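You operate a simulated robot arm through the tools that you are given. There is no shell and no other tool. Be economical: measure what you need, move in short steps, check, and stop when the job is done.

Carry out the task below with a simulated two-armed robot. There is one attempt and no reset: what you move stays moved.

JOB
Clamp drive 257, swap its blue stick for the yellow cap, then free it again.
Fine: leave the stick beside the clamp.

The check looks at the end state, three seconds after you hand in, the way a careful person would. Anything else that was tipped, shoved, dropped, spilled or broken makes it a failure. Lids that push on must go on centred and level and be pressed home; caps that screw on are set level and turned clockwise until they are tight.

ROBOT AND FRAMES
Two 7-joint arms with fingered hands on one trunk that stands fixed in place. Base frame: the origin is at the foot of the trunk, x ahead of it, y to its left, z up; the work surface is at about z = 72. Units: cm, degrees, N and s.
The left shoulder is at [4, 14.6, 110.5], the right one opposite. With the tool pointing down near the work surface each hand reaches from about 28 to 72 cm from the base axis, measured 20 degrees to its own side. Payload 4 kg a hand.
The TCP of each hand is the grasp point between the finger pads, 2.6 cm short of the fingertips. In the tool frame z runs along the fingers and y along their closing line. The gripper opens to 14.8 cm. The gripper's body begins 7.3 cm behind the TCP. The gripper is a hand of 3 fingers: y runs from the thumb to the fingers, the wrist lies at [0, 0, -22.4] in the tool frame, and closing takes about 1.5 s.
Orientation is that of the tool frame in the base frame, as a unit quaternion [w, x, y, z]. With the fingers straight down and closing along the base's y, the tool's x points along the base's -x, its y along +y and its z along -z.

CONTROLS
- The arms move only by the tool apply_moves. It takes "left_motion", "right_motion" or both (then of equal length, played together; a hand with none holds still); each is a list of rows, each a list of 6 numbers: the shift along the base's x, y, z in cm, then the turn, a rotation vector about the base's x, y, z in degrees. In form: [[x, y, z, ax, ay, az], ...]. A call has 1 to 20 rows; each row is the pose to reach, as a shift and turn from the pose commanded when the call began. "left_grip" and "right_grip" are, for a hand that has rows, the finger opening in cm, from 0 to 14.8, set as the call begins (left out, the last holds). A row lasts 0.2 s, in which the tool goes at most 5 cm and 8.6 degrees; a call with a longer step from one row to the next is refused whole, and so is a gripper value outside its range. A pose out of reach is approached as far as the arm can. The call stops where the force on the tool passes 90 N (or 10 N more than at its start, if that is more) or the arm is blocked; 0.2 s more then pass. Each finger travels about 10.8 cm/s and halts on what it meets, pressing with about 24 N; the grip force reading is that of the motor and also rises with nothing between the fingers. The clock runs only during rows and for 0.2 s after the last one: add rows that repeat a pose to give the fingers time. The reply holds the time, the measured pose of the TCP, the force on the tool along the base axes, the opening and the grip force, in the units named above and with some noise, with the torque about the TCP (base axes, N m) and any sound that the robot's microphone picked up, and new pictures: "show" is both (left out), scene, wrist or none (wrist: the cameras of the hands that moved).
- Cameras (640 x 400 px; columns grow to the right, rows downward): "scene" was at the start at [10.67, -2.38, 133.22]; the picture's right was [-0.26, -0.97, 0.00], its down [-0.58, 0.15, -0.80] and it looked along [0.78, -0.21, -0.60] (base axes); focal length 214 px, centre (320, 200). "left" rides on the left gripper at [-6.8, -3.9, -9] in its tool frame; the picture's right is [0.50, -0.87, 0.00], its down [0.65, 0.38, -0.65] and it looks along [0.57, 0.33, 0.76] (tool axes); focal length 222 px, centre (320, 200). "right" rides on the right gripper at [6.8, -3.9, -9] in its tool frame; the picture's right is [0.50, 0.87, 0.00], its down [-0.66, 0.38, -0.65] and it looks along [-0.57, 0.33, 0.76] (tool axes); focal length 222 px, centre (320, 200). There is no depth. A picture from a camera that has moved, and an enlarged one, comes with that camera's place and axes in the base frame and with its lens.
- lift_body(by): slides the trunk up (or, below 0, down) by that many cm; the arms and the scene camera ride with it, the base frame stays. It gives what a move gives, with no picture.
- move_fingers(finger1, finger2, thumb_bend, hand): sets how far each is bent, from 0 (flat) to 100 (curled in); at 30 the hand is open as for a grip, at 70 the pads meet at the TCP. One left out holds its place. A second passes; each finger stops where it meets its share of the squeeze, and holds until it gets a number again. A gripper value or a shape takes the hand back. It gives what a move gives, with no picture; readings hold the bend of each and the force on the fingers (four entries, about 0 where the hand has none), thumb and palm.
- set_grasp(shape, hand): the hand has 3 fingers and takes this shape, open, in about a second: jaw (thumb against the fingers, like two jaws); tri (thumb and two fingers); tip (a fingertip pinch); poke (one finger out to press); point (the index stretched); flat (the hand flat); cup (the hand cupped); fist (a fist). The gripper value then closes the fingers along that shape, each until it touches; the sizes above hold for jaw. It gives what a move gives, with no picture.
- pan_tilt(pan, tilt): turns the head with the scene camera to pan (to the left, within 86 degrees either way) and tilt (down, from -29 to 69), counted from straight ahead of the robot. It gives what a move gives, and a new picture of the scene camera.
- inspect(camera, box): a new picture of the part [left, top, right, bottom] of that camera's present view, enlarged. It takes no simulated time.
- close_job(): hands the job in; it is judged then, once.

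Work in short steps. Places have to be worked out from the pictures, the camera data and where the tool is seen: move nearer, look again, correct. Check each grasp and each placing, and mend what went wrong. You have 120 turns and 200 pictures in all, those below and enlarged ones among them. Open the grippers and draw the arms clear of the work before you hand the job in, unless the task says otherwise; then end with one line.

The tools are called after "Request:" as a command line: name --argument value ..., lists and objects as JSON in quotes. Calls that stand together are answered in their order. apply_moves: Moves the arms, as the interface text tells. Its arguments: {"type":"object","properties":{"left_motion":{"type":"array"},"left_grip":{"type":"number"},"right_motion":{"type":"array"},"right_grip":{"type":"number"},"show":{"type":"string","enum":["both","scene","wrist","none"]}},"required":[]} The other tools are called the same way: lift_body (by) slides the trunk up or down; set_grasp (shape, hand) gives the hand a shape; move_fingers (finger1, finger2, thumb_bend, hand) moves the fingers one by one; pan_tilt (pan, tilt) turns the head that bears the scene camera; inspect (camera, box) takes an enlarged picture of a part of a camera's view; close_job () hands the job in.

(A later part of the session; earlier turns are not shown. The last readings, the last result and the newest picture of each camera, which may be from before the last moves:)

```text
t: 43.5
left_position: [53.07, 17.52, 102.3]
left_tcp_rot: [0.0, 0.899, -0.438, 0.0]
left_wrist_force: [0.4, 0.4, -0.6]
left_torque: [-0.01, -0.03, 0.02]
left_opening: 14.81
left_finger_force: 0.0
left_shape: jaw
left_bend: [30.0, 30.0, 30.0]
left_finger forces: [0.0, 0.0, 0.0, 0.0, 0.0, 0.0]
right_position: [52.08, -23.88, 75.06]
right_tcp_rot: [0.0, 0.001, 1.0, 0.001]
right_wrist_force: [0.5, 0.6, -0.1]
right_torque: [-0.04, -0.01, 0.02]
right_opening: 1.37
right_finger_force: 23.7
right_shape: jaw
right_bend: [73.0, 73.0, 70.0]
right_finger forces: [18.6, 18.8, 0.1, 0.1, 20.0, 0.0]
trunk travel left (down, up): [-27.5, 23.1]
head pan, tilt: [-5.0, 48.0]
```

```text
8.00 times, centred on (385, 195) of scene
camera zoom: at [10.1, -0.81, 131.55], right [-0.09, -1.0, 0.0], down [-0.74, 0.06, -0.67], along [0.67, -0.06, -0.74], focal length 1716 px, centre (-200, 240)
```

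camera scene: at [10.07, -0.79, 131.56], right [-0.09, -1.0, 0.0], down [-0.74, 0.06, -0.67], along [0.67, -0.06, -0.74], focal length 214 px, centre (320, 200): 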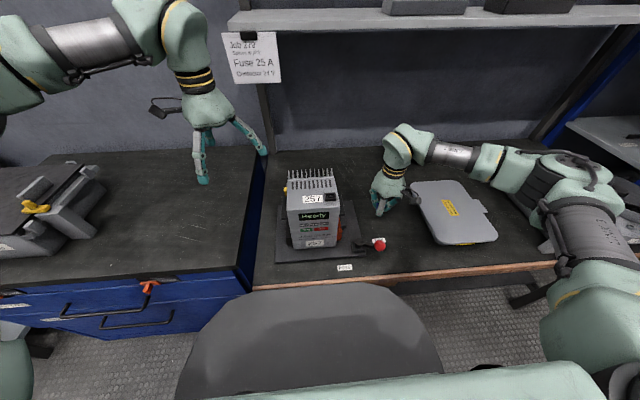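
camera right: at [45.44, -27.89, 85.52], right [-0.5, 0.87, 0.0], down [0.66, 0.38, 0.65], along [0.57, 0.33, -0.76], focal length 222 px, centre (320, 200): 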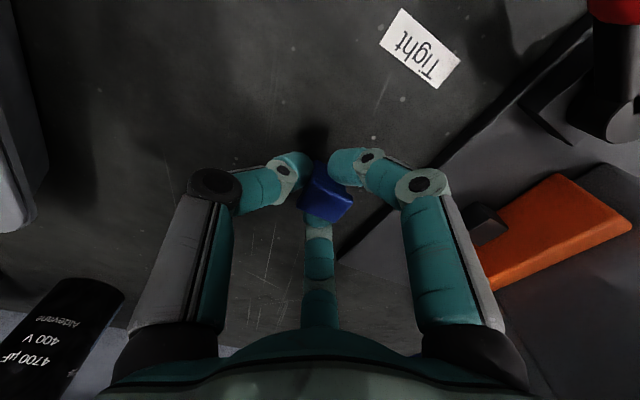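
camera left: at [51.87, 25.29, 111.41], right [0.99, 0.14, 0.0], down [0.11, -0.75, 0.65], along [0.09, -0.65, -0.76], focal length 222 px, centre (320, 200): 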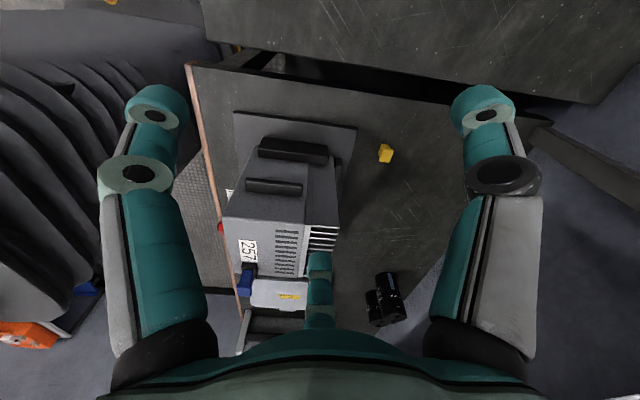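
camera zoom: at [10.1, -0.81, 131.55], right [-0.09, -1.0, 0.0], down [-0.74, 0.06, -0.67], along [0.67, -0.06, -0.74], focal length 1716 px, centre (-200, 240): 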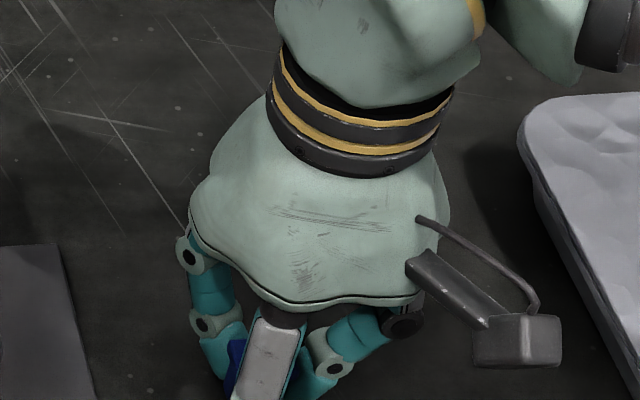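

Request:
apply_moves --right_motion '[[0, 0, -0.2, 0, 0, 0], [0, 0, -0.2, 0, 0, 0]]' --show "none"

Request:
apply_moves --right_motion '[[0, 0, -0.2, 0, 0, 0], [0, 0, -0.2, 0, 0, 0]]' --show "none"

Request:
inspect --camera "right" --box '[260, 120, 380, 230]'

```text
t: 44.1
left_position: [52.9, 17.58, 102.18]
left_tcp_rot: [0.0, 0.899, -0.437, 0.0]
left_wrist_force: [0.2, 0.0, 0.4]
left_torque: [-0.03, 0.03, 0.01]
left_opening: 14.8
left_finger_force: 0.1
left_shape: jaw
left_bend: [30.0, 30.0, 30.0]
left_finger forces: [0.0, 0.0, 0.0, 0.0, 0.0, 0.1]
right_position: [52.08, -23.97, 74.97]
right_tcp_rot: [0.001, -0.001, 1.0, 0.0]
right_wrist_force: [0.1, 0.1, 0.1]
right_torque: [-0.02, 0.0, 0.0]
right_opening: 1.37
right_finger_force: 23.9
right_shape: jaw
right_bend: [73.0, 73.0, 70.0]
right_finger forces: [18.7, 18.8, 0.0, 0.1, 20.0, 0.0]
trunk travel left (down, up): [-27.5, 23.1]
head pan, tilt: [-5.0, 48.0]
```

```text
t: 44.7
left_position: [52.85, 17.43, 102.26]
left_tcp_rot: [0.0, 0.899, -0.438, -0.001]
left_wrist_force: [-0.4, -0.2, -0.1]
left_torque: [0.0, 0.01, -0.02]
left_opening: 14.8
left_finger_force: 0.0
left_shape: jaw
left_bend: [30.0, 30.0, 30.0]
left_finger forces: [0.1, 0.0, 0.1, 0.1, 0.1, 0.1]
right_position: [51.99, -23.98, 74.73]
right_tcp_rot: [-0.001, 0.0, 1.0, 0.0]
right_wrist_force: [-0.3, 0.4, 0.4]
right_torque: [0.01, 0.01, 0.0]
right_opening: 1.4
right_finger_force: 24.3
right_shape: jaw
right_bend: [73.0, 73.0, 70.0]
right_finger forces: [18.7, 18.7, 0.0, 0.0, 20.0, 0.1]
trunk travel left (down, up): [-27.5, 23.1]
head pan, tilt: [-5.0, 48.0]
```

```text
3.64 times, centred on (320, 175) of right
camera zoom: at [45.45, -27.93, 83.53], right [-0.5, 0.87, 0.0], down [0.66, 0.38, 0.65], along [0.57, 0.33, -0.76], focal length 808 px, centre (320, 291)
```

zoom: 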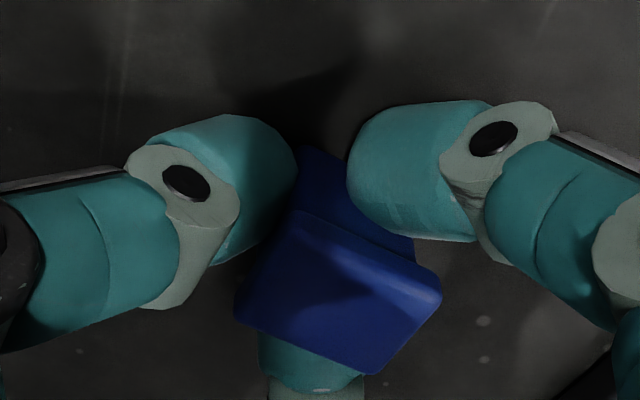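

Request:
apply_moves --right_motion '[[0, 0, -0.2, 0, 0, 0], [0, 0, -0.2, 0, 0, 0]]' --show "none"

Request:
apply_moves --right_motion '[[0, 0, -0.2, 0, 0, 0], [0, 0, -0.2, 0, 0, 0]]' --show "none"

Request:
apply_moves --right_motion '[[0, 0, -0.2, 0, 0, 0], [0, 0, -0.2, 0, 0, 0]]' --show "none"

```text
t: 45.3
left_position: [52.9, 17.56, 102.42]
left_tcp_rot: [0.001, 0.899, -0.438, 0.0]
left_wrist_force: [0.2, -0.8, -0.3]
left_torque: [-0.01, -0.01, 0.02]
left_opening: 14.77
left_finger_force: 0.1
left_shape: jaw
left_bend: [30.0, 30.0, 30.0]
left_finger forces: [0.0, 0.0, 0.1, 0.0, 0.1, 0.0]
right_position: [52.07, -23.96, 74.71]
right_tcp_rot: [0.0, -0.001, 1.0, 0.0]
right_wrist_force: [0.5, -2.0, 9.4]
right_torque: [-0.1, 0.01, 0.02]
right_opening: 1.4
right_finger_force: 23.5
right_shape: jaw
right_bend: [74.0, 74.0, 70.0]
right_finger forces: [20.5, 19.8, 0.1, 0.0, 25.0, 0.0]
trunk travel left (down, up): [-27.5, 23.1]
head pan, tilt: [-5.0, 48.0]
```

```text
t: 45.9
left_position: [52.75, 17.67, 102.42]
left_tcp_rot: [-0.001, 0.899, -0.439, 0.002]
left_wrist_force: [0.3, -0.3, -0.3]
left_torque: [0.02, 0.01, -0.02]
left_opening: 14.8
left_finger_force: 0.0
left_shape: jaw
left_bend: [30.0, 30.0, 30.0]
left_finger forces: [0.2, 0.0, 0.1, 0.1, 0.0, 0.0]
right_position: [52.06, -24.0, 74.63]
right_tcp_rot: [0.003, 0.0, 1.0, 0.0]
right_wrist_force: [0.1, -3.9, 24.4]
right_torque: [-0.22, 0.02, 0.03]
right_opening: 1.43
right_finger_force: 24.1
right_shape: jaw
right_bend: [74.0, 74.0, 70.0]
right_finger forces: [24.7, 22.6, 0.0, 0.0, 34.2, 0.0]
trunk travel left (down, up): [-27.5, 23.1]
head pan, tilt: [-5.0, 48.0]
```

```text
t: 46.5
left_position: [52.61, 17.73, 102.54]
left_tcp_rot: [0.0, 0.899, -0.439, 0.002]
left_wrist_force: [-0.5, -0.5, 0.0]
left_torque: [0.04, -0.03, 0.02]
left_opening: 14.78
left_finger_force: 0.0
left_shape: jaw
left_bend: [30.0, 30.0, 30.0]
left_finger forces: [0.0, 0.0, 0.0, 0.0, 0.1, 0.0]
right_position: [52.11, -23.92, 74.46]
right_tcp_rot: [0.004, 0.0, 1.0, 0.0]
right_wrist_force: [0.8, -6.4, 36.0]
right_torque: [-0.29, 0.03, 0.02]
right_opening: 1.52
right_finger_force: 23.8
right_shape: jaw
right_bend: [74.0, 74.0, 70.0]
right_finger forces: [27.8, 24.8, 0.0, 0.1, 41.2, 0.1]
trunk travel left (down, up): [-27.5, 23.1]
head pan, tilt: [-5.0, 48.0]
```

Contact at about z 74.7; I overpressed slightly. I ease up 0.4 cm, open, and rise.

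Request:
apply_moves --right_motion '[[0, 0, 0.4, 0, 0, 0], [0, 0, 0.4, 0, 0, 0]]' --show "none"

Request:
apply_moves --right_motion '[[0, 0, 0, 0, 0, 0], [0, 0, 0, 0, 0, 0], [0, 0, 0, 0, 0, 0], [0, 0, 0, 0, 0, 0]]' --right_grip 6 --show "none"

Request:
apply_moves --right_motion '[[0, 0, 2, 0, 0, 0], [0, 0, 4, 0, 0, 0], [0, 0, 7, 0, 0, 0], [0, 0, 10, 0, 0, 0], [0, 0, 10, 0, 0, 0]]'

```text
t: 47.1
left_position: [52.79, 17.63, 102.42]
left_tcp_rot: [0.0, 0.899, -0.437, 0.001]
left_wrist_force: [-0.3, 0.1, 0.5]
left_torque: [0.01, 0.0, -0.01]
left_opening: 14.79
left_finger_force: 0.0
left_shape: jaw
left_bend: [30.0, 30.0, 30.0]
left_finger forces: [0.0, 0.0, 0.0, 0.0, 0.1, 0.1]
right_position: [52.09, -23.89, 74.55]
right_tcp_rot: [0.001, -0.002, 1.0, 0.0]
right_wrist_force: [5.9, -4.4, 19.5]
right_torque: [-0.2, -0.19, 0.03]
right_opening: 1.56
right_finger_force: 23.9
right_shape: jaw
right_bend: [74.0, 74.0, 70.0]
right_finger forces: [22.4, 24.6, 0.0, 0.1, 31.6, 0.0]
trunk travel left (down, up): [-27.5, 23.1]
head pan, tilt: [-5.0, 48.0]
```

```text
t: 48.1
left_position: [52.81, 17.7, 102.39]
left_tcp_rot: [0.0, 0.899, -0.437, 0.002]
left_wrist_force: [0.5, -0.4, 0.1]
left_torque: [-0.04, 0.04, 0.02]
left_opening: 14.79
left_finger_force: 0.0
left_shape: jaw
left_bend: [30.0, 30.0, 30.0]
left_finger forces: [0.1, 0.1, 0.1, 0.1, 0.1, 0.0]
right_position: [51.9, -23.86, 74.68]
right_tcp_rot: [0.001, -0.001, 1.0, 0.0]
right_wrist_force: [-1.3, 1.5, 11.7]
right_torque: [0.07, 0.03, -0.02]
right_opening: 5.57
right_finger_force: 0.1
right_shape: jaw
right_bend: [79.0, 79.0, 71.0]
right_finger forces: [4.0, 3.8, 0.0, 0.0, 3.8, 0.0]
trunk travel left (down, up): [-27.5, 23.1]
head pan, tilt: [-5.0, 48.0]
```

```text
t: 49.3
left_position: [52.99, 17.62, 102.22]
left_tcp_rot: [0.0, 0.899, -0.438, 0.001]
left_wrist_force: [-0.1, 0.2, 0.6]
left_torque: [-0.01, 0.03, -0.03]
left_opening: 14.79
left_finger_force: 0.0
left_shape: jaw
left_bend: [30.0, 30.0, 30.0]
left_finger forces: [0.1, 0.0, 0.0, 0.0, 0.0, 0.1]
right_position: [52.15, -23.97, 84.56]
right_tcp_rot: [-0.001, -0.001, 1.0, -0.001]
right_wrist_force: [-0.2, 0.1, -0.1]
right_torque: [-0.02, -0.03, 0.02]
right_opening: 5.96
right_finger_force: 0.1
right_shape: jaw
right_bend: [77.0, 77.0, 70.0]
right_finger forces: [0.0, 0.1, 0.0, 0.0, 0.0, 0.1]
trunk travel left (down, up): [-27.5, 23.1]
head pan, tilt: [-5.0, 48.0]
camera scene: at [10.12, -0.83, 131.55], right [-0.09, -1.0, 0.0], down [-0.74, 0.06, -0.67], along [0.67, -0.06, -0.74], focal length 214 px, centre (320, 200)
camera right: at [45.45, -27.95, 93.39], right [-0.5, 0.87, 0.0], down [0.66, 0.38, 0.65], along [0.56, 0.33, -0.76], focal length 222 px, centre (320, 200)
```

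scene: 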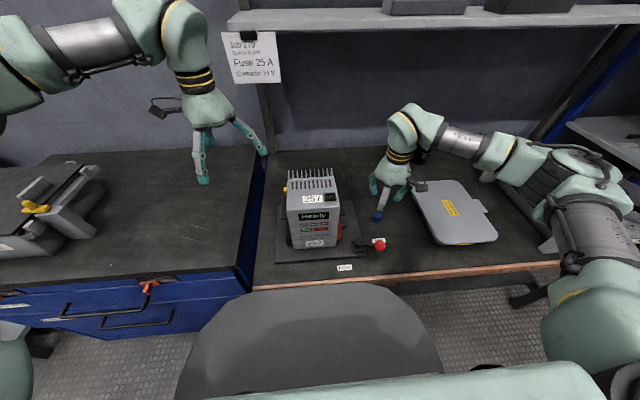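
right: 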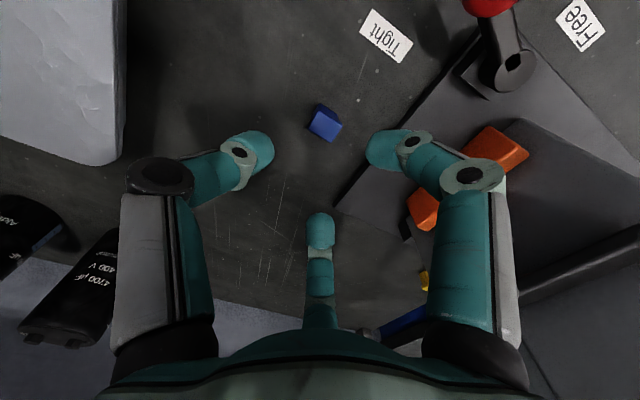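

The stick stands on the bench right of the clamp. Now I park the right arm and move the left hand over the yellow cap for a close look.

Request:
apply_moves --right_motion '[[-1, -1, 4, 0, 0, 0], [-3, -3, 7, 0, 0, 0], [-5, -5, 10, 0, 0, 0], [-7, -7, 12, 0, 0, 0], [-8, -8, 14, 0, 0, 0], [-8, -8, 14, 0, 0, 0]]' --left_motion '[[3, -0.5, -2, 0, 0, 0], [6, -1, -4, 0, 0, 0], [9, -2, -6, 0, 0, 0], [12, -3, -8, 0, 0, 0], [13, -3.5, -10, 0, 0, 0], [13, -3.5, -10, 0, 0, 0]]'

Request:
inspect --camera "left" --box '[260, 60, 380, 180]'

```text
t: 50.7
left_position: [65.93, 14.14, 92.23]
left_tcp_rot: [0.001, 0.899, -0.439, 0.0]
left_wrist_force: [-0.6, 0.1, 0.0]
left_torque: [-0.02, -0.01, 0.01]
left_opening: 14.8
left_finger_force: 0.0
left_shape: jaw
left_bend: [30.0, 30.0, 30.0]
left_finger forces: [0.1, 0.0, 0.1, 0.1, 0.0, 0.0]
right_position: [43.98, -31.99, 98.59]
right_tcp_rot: [-0.001, 0.0, 1.0, 0.0]
right_wrist_force: [0.7, 0.1, 0.2]
right_torque: [0.03, -0.02, 0.0]
right_opening: 5.97
right_finger_force: 0.0
right_shape: jaw
right_bend: [77.0, 77.0, 70.0]
right_finger forces: [0.0, 0.0, 0.0, 0.1, 0.1, 0.0]
trunk travel left (down, up): [-27.5, 23.1]
head pan, tilt: [-5.0, 48.0]
camera scene: at [10.1, -0.8, 131.55], right [-0.09, -1.0, 0.0], down [-0.74, 0.06, -0.67], along [0.67, -0.06, -0.74], focal length 214 px, centre (320, 200)
camera right: at [37.4, -35.9, 107.36], right [-0.5, 0.87, 0.0], down [0.66, 0.38, 0.65], along [0.56, 0.33, -0.76], focal length 222 px, centre (320, 200)
camera left: at [64.91, 21.83, 101.38], right [0.99, 0.14, 0.0], down [0.11, -0.75, 0.65], along [0.09, -0.65, -0.76], focal length 222 px, centre (320, 200)
```

scene: 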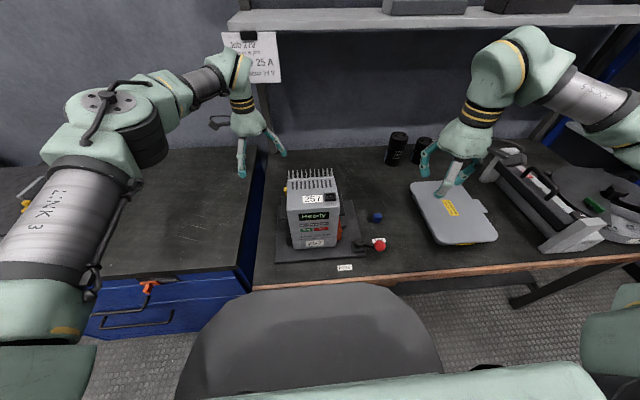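
right: 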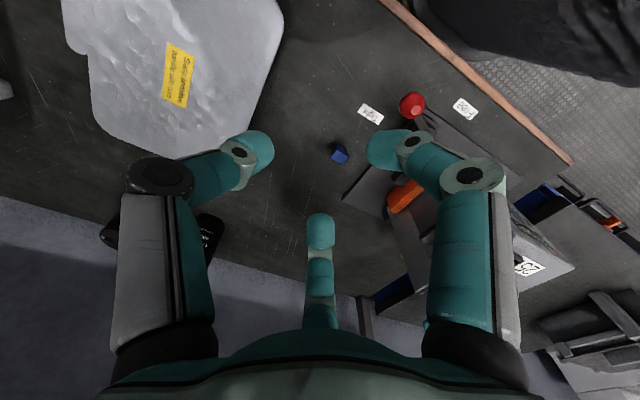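
left: 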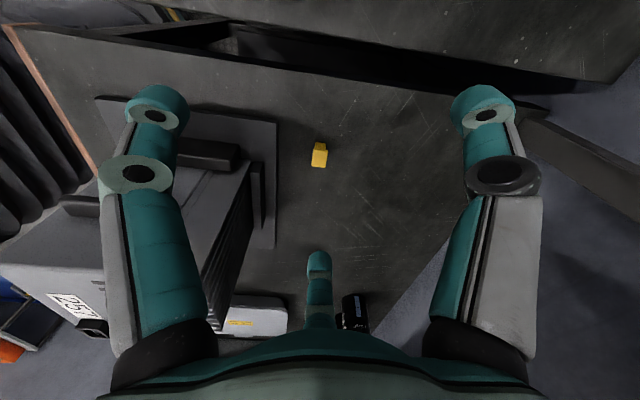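

```text
3.33 times, centred on (320, 120) of left
camera zoom: at [64.91, 21.83, 101.38], right [0.99, 0.14, 0.0], down [0.11, -0.75, 0.65], along [0.09, -0.65, -0.76], focal length 740 px, centre (320, 467)
```

zoom: 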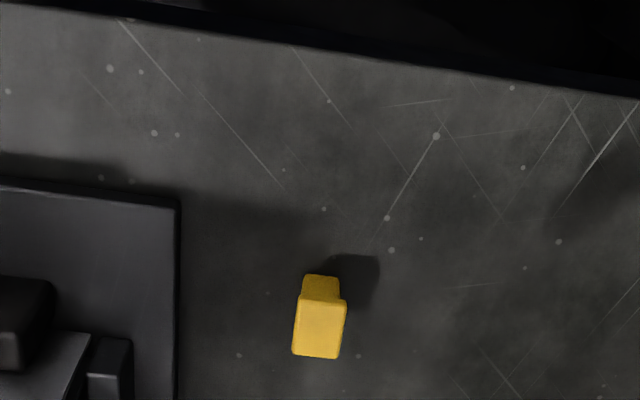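

The cap stands upright, head up, at about (67.0, 6.5), long axis along y like the stick. I rotate the left hand back by -128° (same yaw as used on the stick) and go above the cap.

Request:
apply_moves --left_motion '[[-1, 0, 1, 0, 0, -8], [-2, 0, 2, 0, 0, -16], [-3, 0, 3, 0, 0, -24], [-4, 0, 4, 0, 0, -32], [-4, 0, 4, 0, 0, -40], [-4, 0, 4, 0, 0, -48], [-4, 0, 4, 0, 0, -56], [-4, 0, 4, 0, 0, -64], [-4, 0, 4, 0, 0, -72], [-3, -1, 4, 0, 0, -80], [-2, -2, 4, 0, 0, -88], [-1, -3, 4, 0, 0, -96], [0, -4, 4, 0, 0, -104], [0.5, -5, 3, 0, 0, -112], [1, -6, 2, 0, 0, -120], [1, -7, 0, 0, 0, -128], [1, -7.6, -2, 0, 0, -128], [1, -7.6, -4, 0, 0, -128], [1, -7.6, -4, 0, 0, -128]]' --left_grip 6

Request:
inspect --camera "left" --box '[240, 60, 400, 200]'

```text
t: 54.7
left_position: [66.86, 6.66, 88.2]
left_tcp_rot: [0.0, -0.001, 1.0, 0.0]
left_wrist_force: [0.6, 0.6, 0.3]
left_torque: [0.03, 0.0, -0.01]
left_opening: 6.05
left_finger_force: 0.0
left_shape: jaw
left_bend: [77.0, 77.0, 70.0]
left_finger forces: [0.1, 0.1, 0.0, 0.0, 0.1, 0.0]
left hand out of reach, approached as far as the arm can: row 16
right_position: [44.09, -31.99, 98.55]
right_tcp_rot: [0.0, -0.002, 1.0, 0.0]
right_wrist_force: [0.1, 0.5, -0.5]
right_torque: [0.02, -0.01, 0.0]
right_opening: 5.97
right_finger_force: 0.1
right_shape: jaw
right_bend: [77.0, 77.0, 70.0]
right_finger forces: [0.1, 0.0, 0.1, 0.1, 0.1, 0.1]
trunk travel left (down, up): [-27.5, 23.1]
head pan, tilt: [-5.0, 48.0]
camera scene: at [10.07, -0.82, 131.56], right [-0.09, -1.0, 0.0], down [-0.74, 0.06, -0.67], along [0.67, -0.06, -0.74], focal length 214 px, centre (320, 200)
camera left: at [73.59, 2.65, 97.45], right [-0.5, -0.87, 0.0], down [-0.66, 0.38, 0.65], along [-0.57, 0.33, -0.76], focal length 222 px, centre (320, 200)
```

scene: 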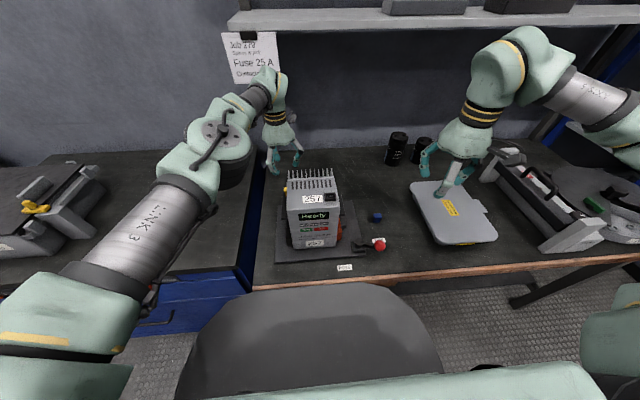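
left: 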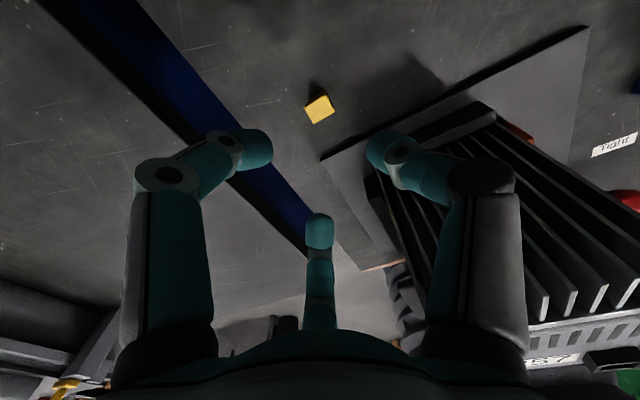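

```text
2.86 times, centred on (320, 130) of left
camera zoom: at [73.59, 2.65, 97.45], right [-0.5, -0.87, 0.0], down [-0.66, 0.38, 0.65], along [-0.57, 0.33, -0.76], focal length 635 px, centre (320, 400)
```

zoom: 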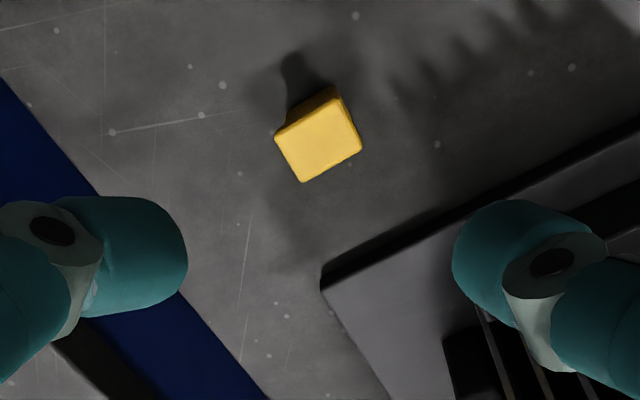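

The cap's head top is at (66.95, 6.5, 74.8), long axis ~2° off y. I descend to TCP z 76 so the fingertips hold only its upper part.

Request:
apply_moves --left_motion '[[0.1, -0.15, -3, 0, 0, 0], [0.1, -0.15, -6, 0, 0, 0], [0.1, -0.15, -9, 0, 0, 0], [0.1, -0.15, -11, 0, 0, 0], [0.1, -0.15, -12.2, 0, 0, 0], [0.1, -0.15, -12.2, 0, 0, 0]]' --show "wrist"

Request:
inspect --camera "left" --box '[250, 110, 390, 240]'

```text
t: 56.1
left_position: [65.55, 5.61, 76.85]
left_tcp_rot: [0.001, 0.0, 1.0, 0.0]
left_wrist_force: [0.2, -0.9, -0.9]
left_torque: [0.0, -0.02, 0.0]
left_opening: 6.06
left_finger_force: 0.0
left_shape: jaw
left_bend: [77.0, 77.0, 70.0]
left_finger forces: [0.0, 0.0, 0.0, 0.0, 0.1, 0.0]
left hand out of reach, approached as far as the arm can: row 1, 2, 3, 4, 5, 6
right_position: [44.02, -31.9, 98.55]
right_tcp_rot: [0.0, -0.001, 1.0, 0.0]
right_wrist_force: [0.0, -0.2, 0.1]
right_torque: [0.01, 0.04, -0.02]
right_opening: 5.97
right_finger_force: 0.0
right_shape: jaw
right_bend: [77.0, 77.0, 70.0]
right_finger forces: [0.1, 0.0, 0.0, 0.0, 0.1, 0.0]
trunk travel left (down, up): [-27.5, 23.1]
head pan, tilt: [-5.0, 48.0]
camera left: at [72.38, 1.72, 85.98], right [-0.5, -0.87, 0.0], down [-0.66, 0.38, 0.65], along [-0.56, 0.33, -0.76], focal length 222 px, centre (320, 200)
```

left: 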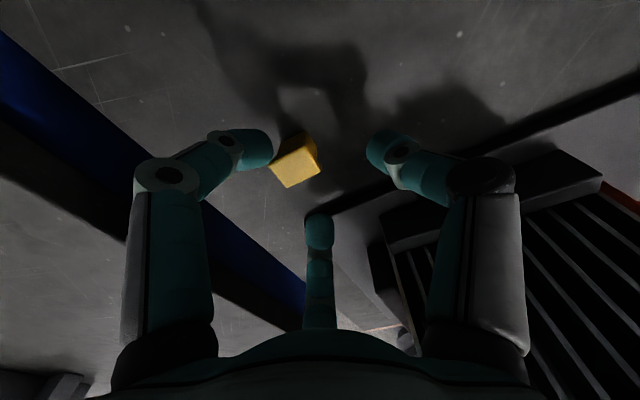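

```text
3.08 times, centred on (320, 175) of left
camera zoom: at [72.38, 1.72, 85.98], right [-0.5, -0.87, 0.0], down [-0.66, 0.38, 0.65], along [-0.56, 0.33, -0.76], focal length 684 px, centre (320, 277)
```

zoom: 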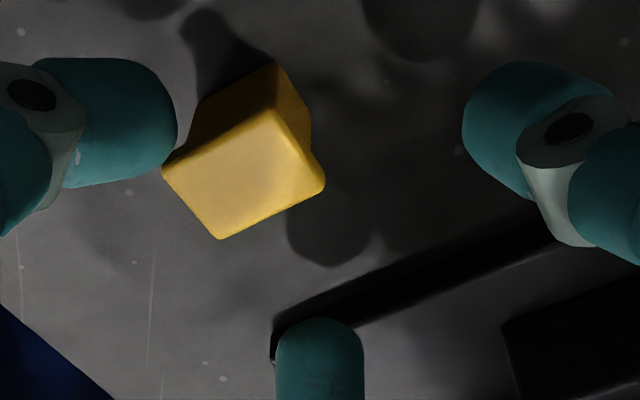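

The arm falls ~1.7 cm short at this height. I raise both hands and then lower the trunk by 8 cm to gain reach.

Request:
apply_moves --left_motion '[[-0.3, 0.5, 3, 0, 0, 0], [-0.5, 0.8, 7, 0, 0, 0], [-1, 1, 11, 0, 0, 0], [-2, 1, 15, 0, 0, 0], [-3, 1, 19, 0, 0, 0], [-3, 1, 22, 0, 0, 0]]' --right_motion '[[0, 0, 2, 0, 0, 0], [0, 0, 4, 0, 0, 0], [0, 0, 6, 0, 0, 0], [0, 0, 8, 0, 0, 0], [0, 0, 10, 0, 0, 0], [0, 0, 10, 0, 0, 0]]' --show "none"

Request:
lift_body --by -8

```text
t: 57.5
left_position: [62.58, 6.66, 98.82]
left_tcp_rot: [0.0, -0.001, 1.0, 0.001]
left_wrist_force: [-0.1, 0.3, -0.1]
left_torque: [0.01, -0.02, -0.01]
left_opening: 6.07
left_finger_force: 0.2
left_shape: jaw
left_bend: [77.0, 77.0, 70.0]
left_finger forces: [0.0, 0.1, 0.1, 0.0, 0.0, 0.0]
right_position: [44.02, -32.01, 108.47]
right_tcp_rot: [-0.001, -0.001, 1.0, 0.0]
right_wrist_force: [0.1, 0.7, 0.2]
right_torque: [0.01, 0.0, -0.01]
right_opening: 5.95
right_finger_force: 0.1
right_shape: jaw
right_bend: [77.0, 77.0, 70.0]
right_finger forces: [0.0, 0.1, 0.1, 0.1, 0.0, 0.1]
trunk travel left (down, up): [-27.5, 23.1]
head pan, tilt: [-5.0, 48.0]
```

```text
t: 58.7
left_position: [62.52, 6.69, 91.08]
left_tcp_rot: [0.0, -0.001, 1.0, 0.0]
left_wrist_force: [-0.7, 0.2, -0.3]
left_torque: [0.0, 0.03, 0.01]
left_opening: 5.99
left_finger_force: 0.0
left_shape: jaw
left_bend: [77.0, 77.0, 70.0]
left_finger forces: [0.0, 0.0, 0.1, 0.0, 0.0, 0.0]
right_position: [43.98, -31.99, 100.54]
right_tcp_rot: [0.001, -0.001, 1.0, 0.0]
right_wrist_force: [0.7, 0.4, -0.1]
right_torque: [-0.01, 0.0, -0.02]
right_opening: 5.95
right_finger_force: 0.0
right_shape: jaw
right_bend: [77.0, 77.0, 70.0]
right_finger forces: [0.0, 0.0, 0.0, 0.0, 0.0, 0.0]
trunk travel left (down, up): [-19.5, 31.1]
head pan, tilt: [-5.0, 48.0]
```

Request:
apply_moves --left_motion '[[2, 0, 0.5, 0, 0, 0], [4.4, -0.2, 0, 0, 0, 0], [4.4, -0.2, -4, 0, 0, 0], [4.4, -0.2, -8, 0, 0, 0], [4.4, -0.2, -11, 0, 0, 0], [4.4, -0.2, -11, 0, 0, 0]]'

Request:
inspect --camera "left" --box '[250, 100, 390, 230]'

```text
t: 60.1
left_position: [66.64, 6.43, 80.14]
left_tcp_rot: [0.0, 0.0, 1.0, 0.0]
left_wrist_force: [0.1, -0.6, -0.8]
left_torque: [0.0, 0.02, -0.01]
left_opening: 6.01
left_finger_force: 0.0
left_shape: jaw
left_bend: [77.0, 77.0, 70.0]
left_finger forces: [0.1, 0.0, 0.0, 0.0, 0.1, 0.0]
left hand out of reach, approached as far as the arm can: row 2, 3, 4, 5, 6
right_position: [44.04, -32.04, 100.54]
right_tcp_rot: [-0.001, -0.001, 1.0, 0.0]
right_wrist_force: [0.5, -0.1, -1.0]
right_torque: [0.0, 0.01, 0.0]
right_opening: 5.98
right_finger_force: 0.1
right_shape: jaw
right_bend: [77.0, 77.0, 70.0]
right_finger forces: [0.1, 0.0, 0.0, 0.1, 0.0, 0.1]
trunk travel left (down, up): [-19.5, 31.1]
head pan, tilt: [-5.0, 48.0]
camera scene: at [10.08, -0.8, 123.62], right [-0.09, -1.0, 0.0], down [-0.74, 0.06, -0.67], along [0.67, -0.06, -0.74], focal length 214 px, centre (320, 200)
camera left: at [73.51, 2.45, 89.23], right [-0.5, -0.87, 0.0], down [-0.66, 0.38, 0.65], along [-0.57, 0.33, -0.76], focal length 222 px, centre (320, 200)
```

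scene: 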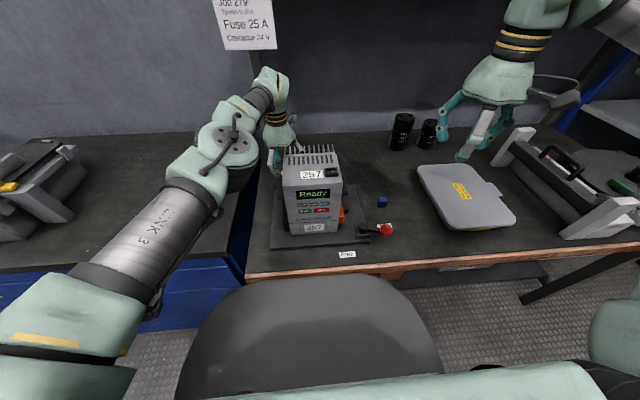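
left: 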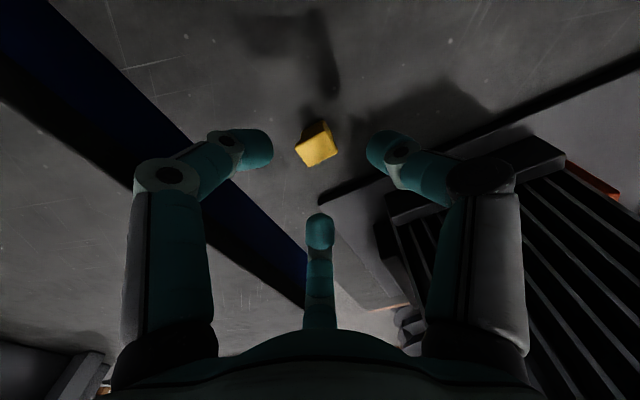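

```text
3.08 times, centred on (320, 165) of left
camera zoom: at [73.51, 2.45, 89.23], right [-0.5, -0.87, 0.0], down [-0.66, 0.38, 0.65], along [-0.57, 0.33, -0.76], focal length 684 px, centre (320, 308)
```

zoom: 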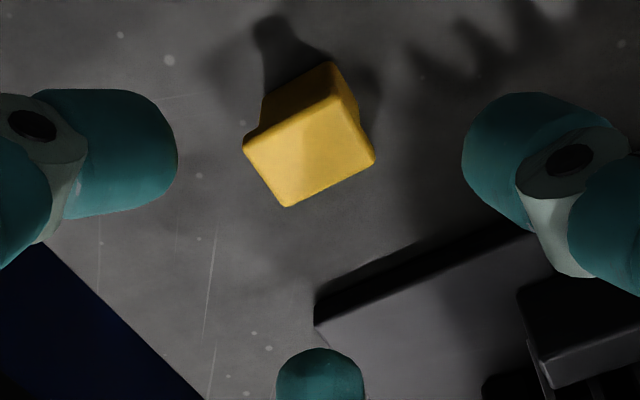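

Still borderline since the wrist is now level with the shoulder. I raise a bit, lower the trunk 4 cm more, and go down again.

Request:
apply_moves --left_motion '[[0, 0, 3, 0, 0, 0], [0, 0, 6, 0, 0, 0], [0, 0, 6, 0, 0, 0]]' --show "none"

Request:
lift_body --by -4.5

Request:
apply_moves --left_motion '[[0.3, 0, -2, 0, 0, 0], [0.3, 0, -4, 0, 0, 0], [0.3, 0, -4, 0, 0, 0]]' --show "wrist"

Request:
inspect --camera "left" --box '[250, 110, 390, 240]'

```text
t: 60.9
left_position: [66.44, 6.11, 86.32]
left_tcp_rot: [0.001, 0.0, 1.0, -0.001]
left_wrist_force: [0.9, -0.5, 0.0]
left_torque: [0.0, -0.02, 0.0]
left_opening: 6.02
left_finger_force: 0.1
left_shape: jaw
left_bend: [77.0, 77.0, 70.0]
left_finger forces: [0.0, 0.0, 0.1, 0.1, 0.0, 0.1]
left hand out of reach, approached as far as the arm can: row 2, 3
right_position: [44.16, -32.18, 100.6]
right_tcp_rot: [-0.001, -0.001, 1.0, 0.0]
right_wrist_force: [0.5, -0.8, -0.5]
right_torque: [-0.02, -0.02, 0.04]
right_opening: 5.94
right_finger_force: 0.2
right_shape: jaw
right_bend: [77.0, 77.0, 70.0]
right_finger forces: [0.0, 0.0, 0.0, 0.0, 0.0, 0.0]
trunk travel left (down, up): [-19.5, 31.1]
head pan, tilt: [-5.0, 48.0]
```

```text
t: 61.8
left_position: [66.46, 6.13, 81.77]
left_tcp_rot: [0.001, -0.001, 1.0, -0.001]
left_wrist_force: [-0.2, -0.5, 0.0]
left_torque: [0.03, 0.0, -0.02]
left_opening: 6.0
left_finger_force: 0.1
left_shape: jaw
left_bend: [77.0, 77.0, 70.0]
left_finger forces: [0.0, 0.1, 0.0, 0.0, 0.0, 0.0]
right_position: [44.12, -32.07, 95.92]
right_tcp_rot: [0.0, 0.0, 1.0, 0.0]
right_wrist_force: [-0.8, 0.5, -0.5]
right_torque: [0.01, 0.02, 0.0]
right_opening: 5.96
right_finger_force: 0.0
right_shape: jaw
right_bend: [77.0, 77.0, 70.0]
right_finger forces: [0.1, 0.0, 0.1, 0.0, 0.1, 0.1]
trunk travel left (down, up): [-15.0, 35.6]
head pan, tilt: [-5.0, 48.0]
```

```text
t: 62.6
left_position: [66.7, 6.09, 77.76]
left_tcp_rot: [0.001, 0.0, 1.0, -0.001]
left_wrist_force: [-1.2, 0.8, 0.9]
left_torque: [-0.01, 0.02, 0.0]
left_opening: 6.04
left_finger_force: 0.1
left_shape: jaw
left_bend: [77.0, 77.0, 70.0]
left_finger forces: [0.0, 0.0, 0.0, 0.0, 0.0, 0.0]
right_position: [44.14, -32.0, 96.1]
right_tcp_rot: [0.001, -0.001, 1.0, 0.0]
right_wrist_force: [-0.3, -1.0, -0.7]
right_torque: [0.0, 0.02, 0.02]
right_opening: 5.97
right_finger_force: 0.0
right_shape: jaw
right_bend: [77.0, 77.0, 70.0]
right_finger forces: [0.0, 0.1, 0.1, 0.0, 0.0, 0.0]
trunk travel left (down, up): [-15.0, 35.6]
head pan, tilt: [-5.0, 48.0]
camera left: at [73.42, 2.2, 86.92], right [-0.5, -0.87, 0.0], down [-0.66, 0.38, 0.65], along [-0.57, 0.33, -0.76], focal length 222 px, centre (320, 200)
```

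left: 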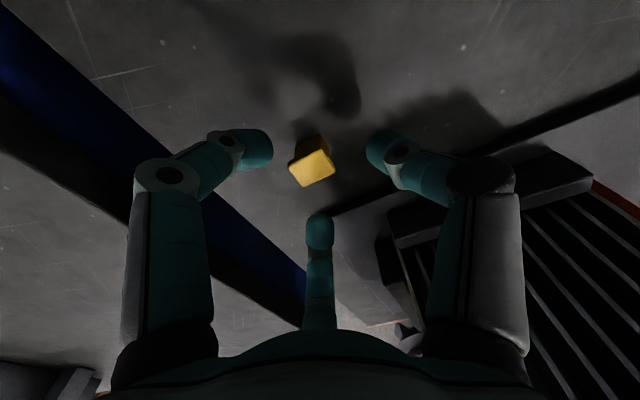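

```text
3.08 times, centred on (320, 175) of left
camera zoom: at [73.42, 2.2, 86.92], right [-0.5, -0.87, 0.0], down [-0.66, 0.38, 0.65], along [-0.57, 0.33, -0.76], focal length 684 px, centre (320, 277)
```

zoom: 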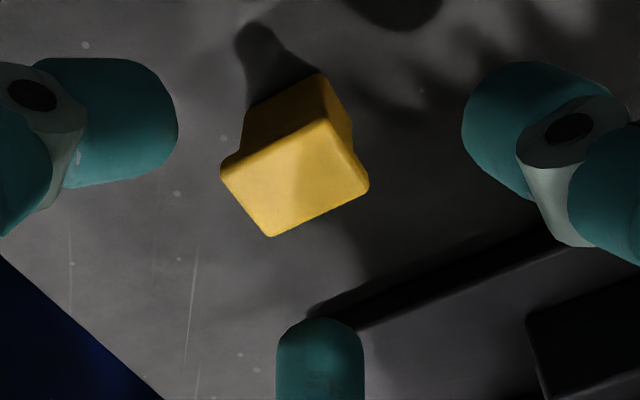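

The cap is confirmed at (66.94, 6.54). I shift to centre on it and go down to z 76.

Request:
apply_moves --left_motion '[[0.25, 0.45, 0, 0, 0, 0], [0.25, 0.45, -1, 0, 0, 0], [0.25, 0.45, -1.8, 0, 0, 0], [0.25, 0.45, -1.8, 0, 0, 0]]' --show "wrist"

Request:
inspect --camera "left" --box '[250, 110, 390, 240]'

```text
t: 63.6
left_position: [66.93, 6.58, 76.0]
left_tcp_rot: [0.001, 0.0, 1.0, -0.002]
left_wrist_force: [-1.1, -0.1, 0.8]
left_torque: [0.02, -0.02, 0.02]
left_opening: 6.0
left_finger_force: 0.1
left_shape: jaw
left_bend: [77.0, 77.0, 70.0]
left_finger forces: [0.1, 0.1, 0.0, 0.0, 0.0, 0.1]
right_position: [44.06, -31.98, 96.06]
right_tcp_rot: [0.0, -0.001, 1.0, 0.0]
right_wrist_force: [-0.5, 0.1, -0.8]
right_torque: [-0.05, 0.02, 0.03]
right_opening: 5.94
right_finger_force: 0.0
right_shape: jaw
right_bend: [77.0, 77.0, 70.0]
right_finger forces: [0.1, 0.0, 0.1, 0.0, 0.1, 0.0]
trunk travel left (down, up): [-15.0, 35.6]
head pan, tilt: [-5.0, 48.0]
camera left: at [73.64, 2.68, 85.15], right [-0.5, -0.87, 0.0], down [-0.66, 0.38, 0.65], along [-0.56, 0.32, -0.76], focal length 222 px, centre (320, 200)
```

left: 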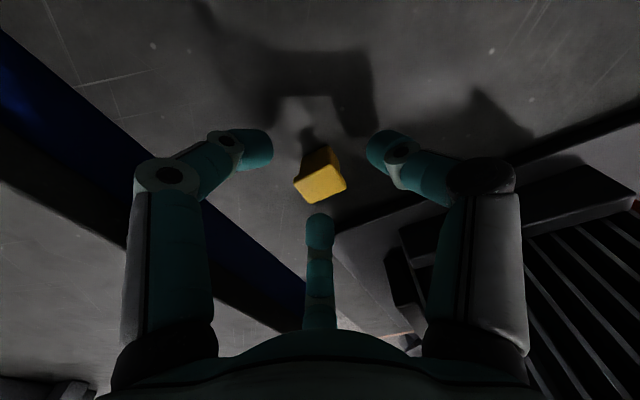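

```text
3.08 times, centred on (320, 175) of left
camera zoom: at [73.64, 2.68, 85.15], right [-0.5, -0.87, 0.0], down [-0.66, 0.38, 0.65], along [-0.56, 0.32, -0.76], focal length 684 px, centre (320, 277)
```

zoom: 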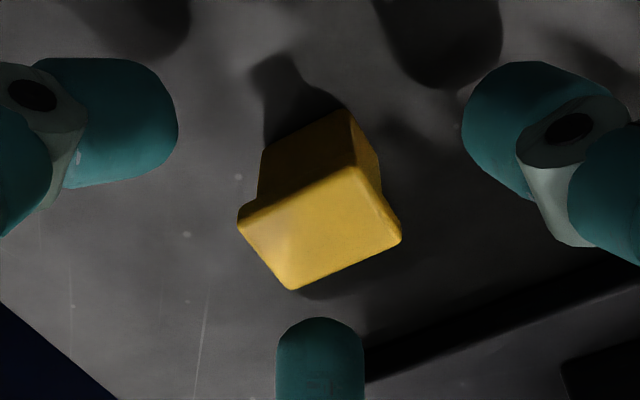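

Aligned, yaw ≈ 0. I close on the cap.

Request:
apply_moves --left_motion '[[0, 0, 0, 0, 0, 0], [0, 0, 0, 0, 0, 0], [0, 0, 0, 0, 0, 0], [0, 0, 0, 0, 0, 0], [0, 0, 0, 0, 0, 0], [0, 0, 0, 0, 0, 0]]' --left_grip 0 --show "none"

Request:
inspect --camera "left" --box '[250, 110, 390, 240]'

```text
t: 65.0
left_position: [66.77, 6.52, 76.01]
left_tcp_rot: [0.0, 0.0, 1.0, -0.002]
left_wrist_force: [-0.2, 0.2, -0.2]
left_torque: [0.03, 0.02, -0.02]
left_opening: 1.54
left_finger_force: 24.1
left_shape: jaw
left_bend: [74.0, 74.0, 71.0]
left_finger forces: [19.1, 18.7, 0.1, 0.0, 19.1, 0.0]
right_position: [44.04, -32.06, 96.07]
right_tcp_rot: [0.0, -0.001, 1.0, -0.001]
right_wrist_force: [-0.3, -0.2, 0.8]
right_torque: [0.04, 0.02, 0.01]
right_opening: 5.95
right_finger_force: 0.0
right_shape: jaw
right_bend: [77.0, 77.0, 70.0]
right_finger forces: [0.1, 0.0, 0.0, 0.0, 0.0, 0.0]
trunk travel left (down, up): [-15.0, 35.6]
head pan, tilt: [-5.0, 48.0]
```

```text
3.08 times, centred on (320, 175) of left
camera zoom: at [73.65, 2.69, 85.16], right [-0.5, -0.87, 0.0], down [-0.66, 0.38, 0.65], along [-0.56, 0.32, -0.76], focal length 684 px, centre (320, 277)
```

zoom: 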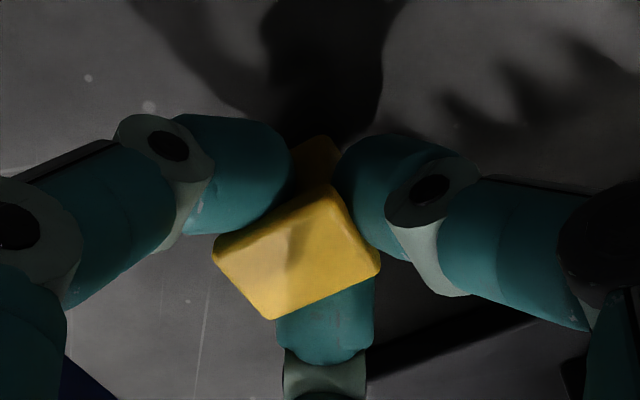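

Grip is firm (19 N on each finger). I lift it up and away from the drive to (59, 12, 104) and check how it sits.

Request:
apply_moves --left_motion '[[0, 0, 1.5, 0, 0, 0], [0, 0, 4, 0, 0, 0], [-1, 1.5, 8, 0, 0, 0], [-3, 3, 12, 0, 0, 0], [-5, 4.5, 16, 0, 0, 0], [-7, 5.5, 20, 0, 0, 0], [-8, 5.5, 24, 0, 0, 0], [-8, 5.5, 28, 0, 0, 0], [-8, 5.5, 28, 0, 0, 0]]'

Request:
inspect --camera "left" --box '[250, 110, 390, 240]'

Request:
inspect --camera "scene" --box '[240, 80, 320, 150]'

```text
t: 67.0
left_position: [58.99, 12.07, 103.93]
left_tcp_rot: [0.001, -0.001, 1.0, -0.002]
left_wrist_force: [-0.1, 0.0, 0.2]
left_torque: [0.0, 0.02, -0.02]
left_opening: 1.53
left_finger_force: 23.8
left_shape: jaw
left_bend: [74.0, 74.0, 71.0]
left_finger forces: [19.2, 18.6, 0.0, 0.0, 19.0, 0.0]
left hand out of reach, approached as far as the arm can: row 2
right_position: [43.98, -32.02, 96.08]
right_tcp_rot: [-0.001, -0.001, 1.0, 0.0]
right_wrist_force: [0.0, -0.5, 0.3]
right_torque: [-0.01, 0.01, 0.05]
right_opening: 5.96
right_finger_force: 0.1
right_shape: jaw
right_bend: [77.0, 77.0, 70.0]
right_finger forces: [0.0, 0.0, 0.0, 0.1, 0.0, 0.0]
trunk travel left (down, up): [-15.0, 35.6]
head pan, tilt: [-5.0, 48.0]
camera scene: at [10.13, -0.77, 119.08], right [-0.09, -1.0, 0.0], down [-0.74, 0.06, -0.67], along [0.67, -0.06, -0.74], focal length 214 px, centre (320, 200)
camera left: at [65.72, 8.2, 113.13], right [-0.5, -0.87, 0.0], down [-0.66, 0.38, 0.65], along [-0.57, 0.32, -0.76], focal length 222 px, centre (320, 200)
```

scene: 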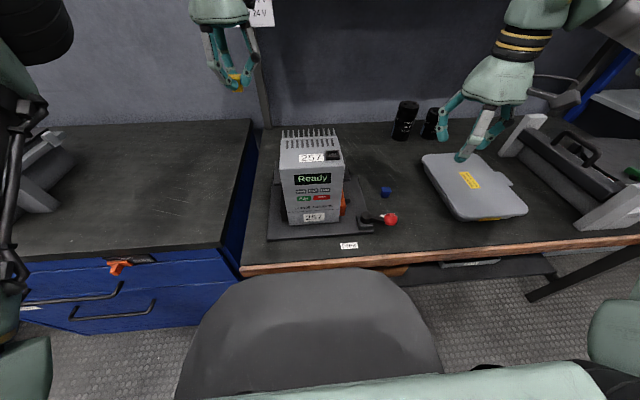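
left: 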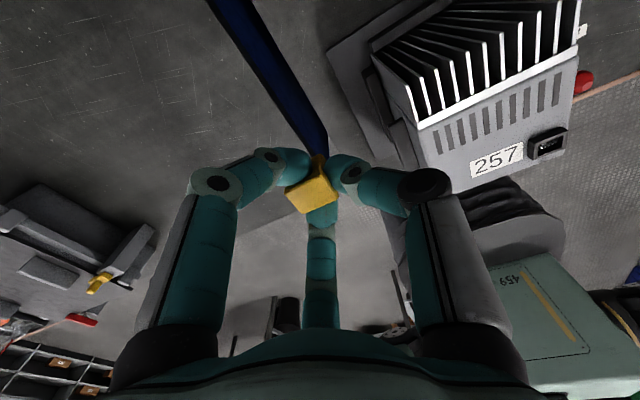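

```text
3.08 times, centred on (320, 175) of left
camera zoom: at [65.72, 8.2, 113.13], right [-0.5, -0.87, 0.0], down [-0.66, 0.38, 0.65], along [-0.57, 0.32, -0.76], focal length 684 px, centre (320, 277)
```

zoom: 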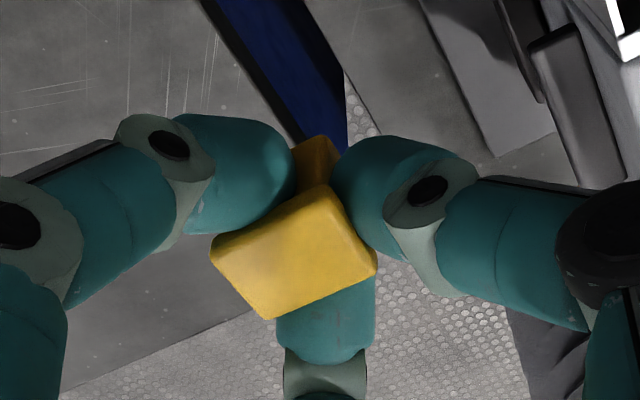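

```text
5.71 times, centred on (280, 115) of scene
camera zoom: at [10.13, -0.77, 119.08], right [-0.09, -1.0, 0.0], down [-0.74, 0.06, -0.67], along [0.67, -0.06, -0.74], focal length 1226 px, centre (549, 686)
```

zoom: 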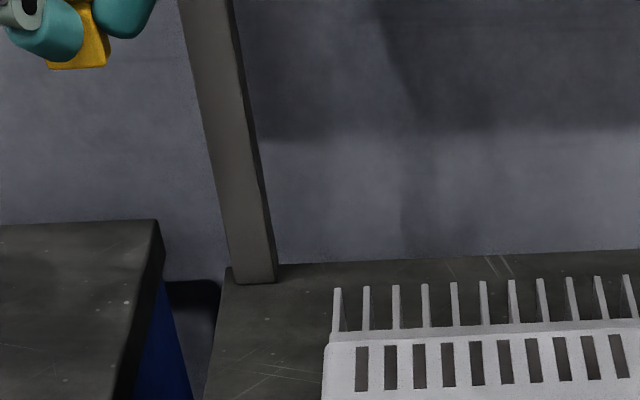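

I check whether the cap sits level in the grip, with the head turned toward it.

Request:
pan_tilt --pan 12 --tilt 30

Request:
inspect --camera "scene" --box '[290, 130, 360, 200]'

```text
t: 67.8
left_position: [58.97, 12.11, 104.03]
left_tcp_rot: [0.001, 0.0, 1.0, -0.001]
left_wrist_force: [0.1, -0.3, 0.3]
left_torque: [-0.02, -0.03, -0.01]
left_opening: 1.55
left_finger_force: 23.5
left_shape: jaw
left_bend: [74.0, 74.0, 71.0]
left_finger forces: [19.0, 18.6, 0.1, 0.0, 19.0, 0.0]
right_position: [44.01, -32.05, 96.03]
right_tcp_rot: [0.0, -0.001, 1.0, 0.0]
right_wrist_force: [-0.1, -0.1, -0.3]
right_torque: [0.0, 0.0, 0.01]
right_opening: 5.96
right_finger_force: 0.1
right_shape: jaw
right_bend: [77.0, 77.0, 70.0]
right_finger forces: [0.1, 0.0, 0.0, 0.0, 0.0, 0.0]
trunk travel left (down, up): [-15.0, 35.6]
head pan, tilt: [12.0, 30.0]
camera scene: at [11.09, 1.73, 121.76], right [0.21, -0.98, 0.0], down [-0.49, -0.1, -0.87], along [0.85, 0.18, -0.5], focal length 214 px, centre (320, 200)
```

scene: 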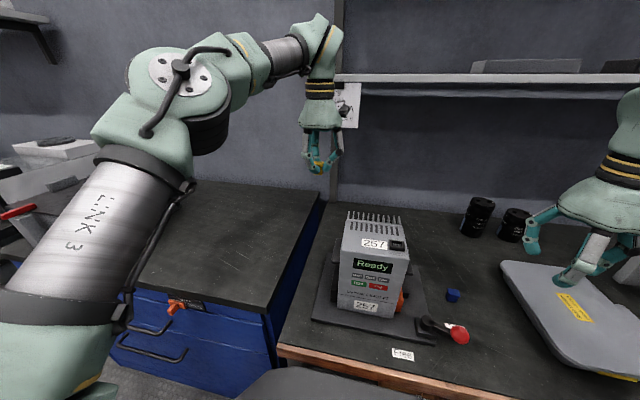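

```text
5.71 times, centred on (325, 165) of scene
camera zoom: at [11.09, 1.73, 121.76], right [0.21, -0.98, 0.0], down [-0.49, -0.1, -0.87], along [0.85, 0.18, -0.5], focal length 1226 px, centre (291, 400)
```

zoom: 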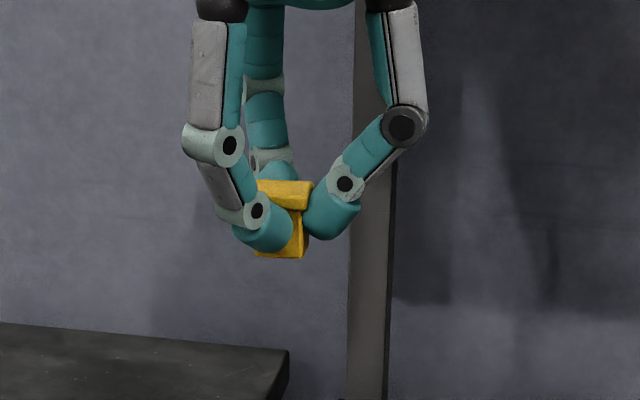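

Request:
inspect --camera "scene" --box '[312, 152, 336, 178]'

```text
15.38 times, centred on (324, 165) of scene
camera zoom: at [11.09, 1.73, 121.76], right [0.21, -0.98, 0.0], down [-0.49, -0.1, -0.87], along [0.85, 0.18, -0.5], focal length 3300 px, centre (258, 738)
```

zoom: 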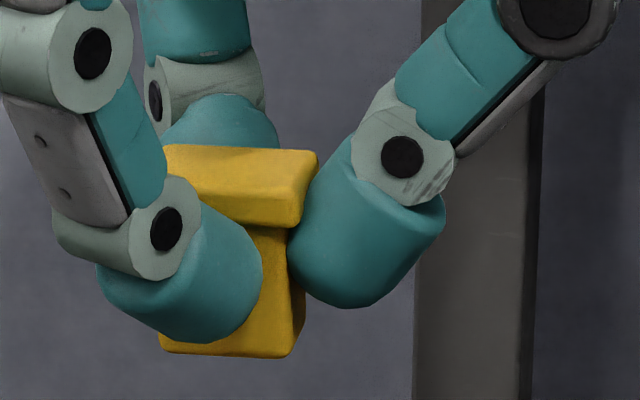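

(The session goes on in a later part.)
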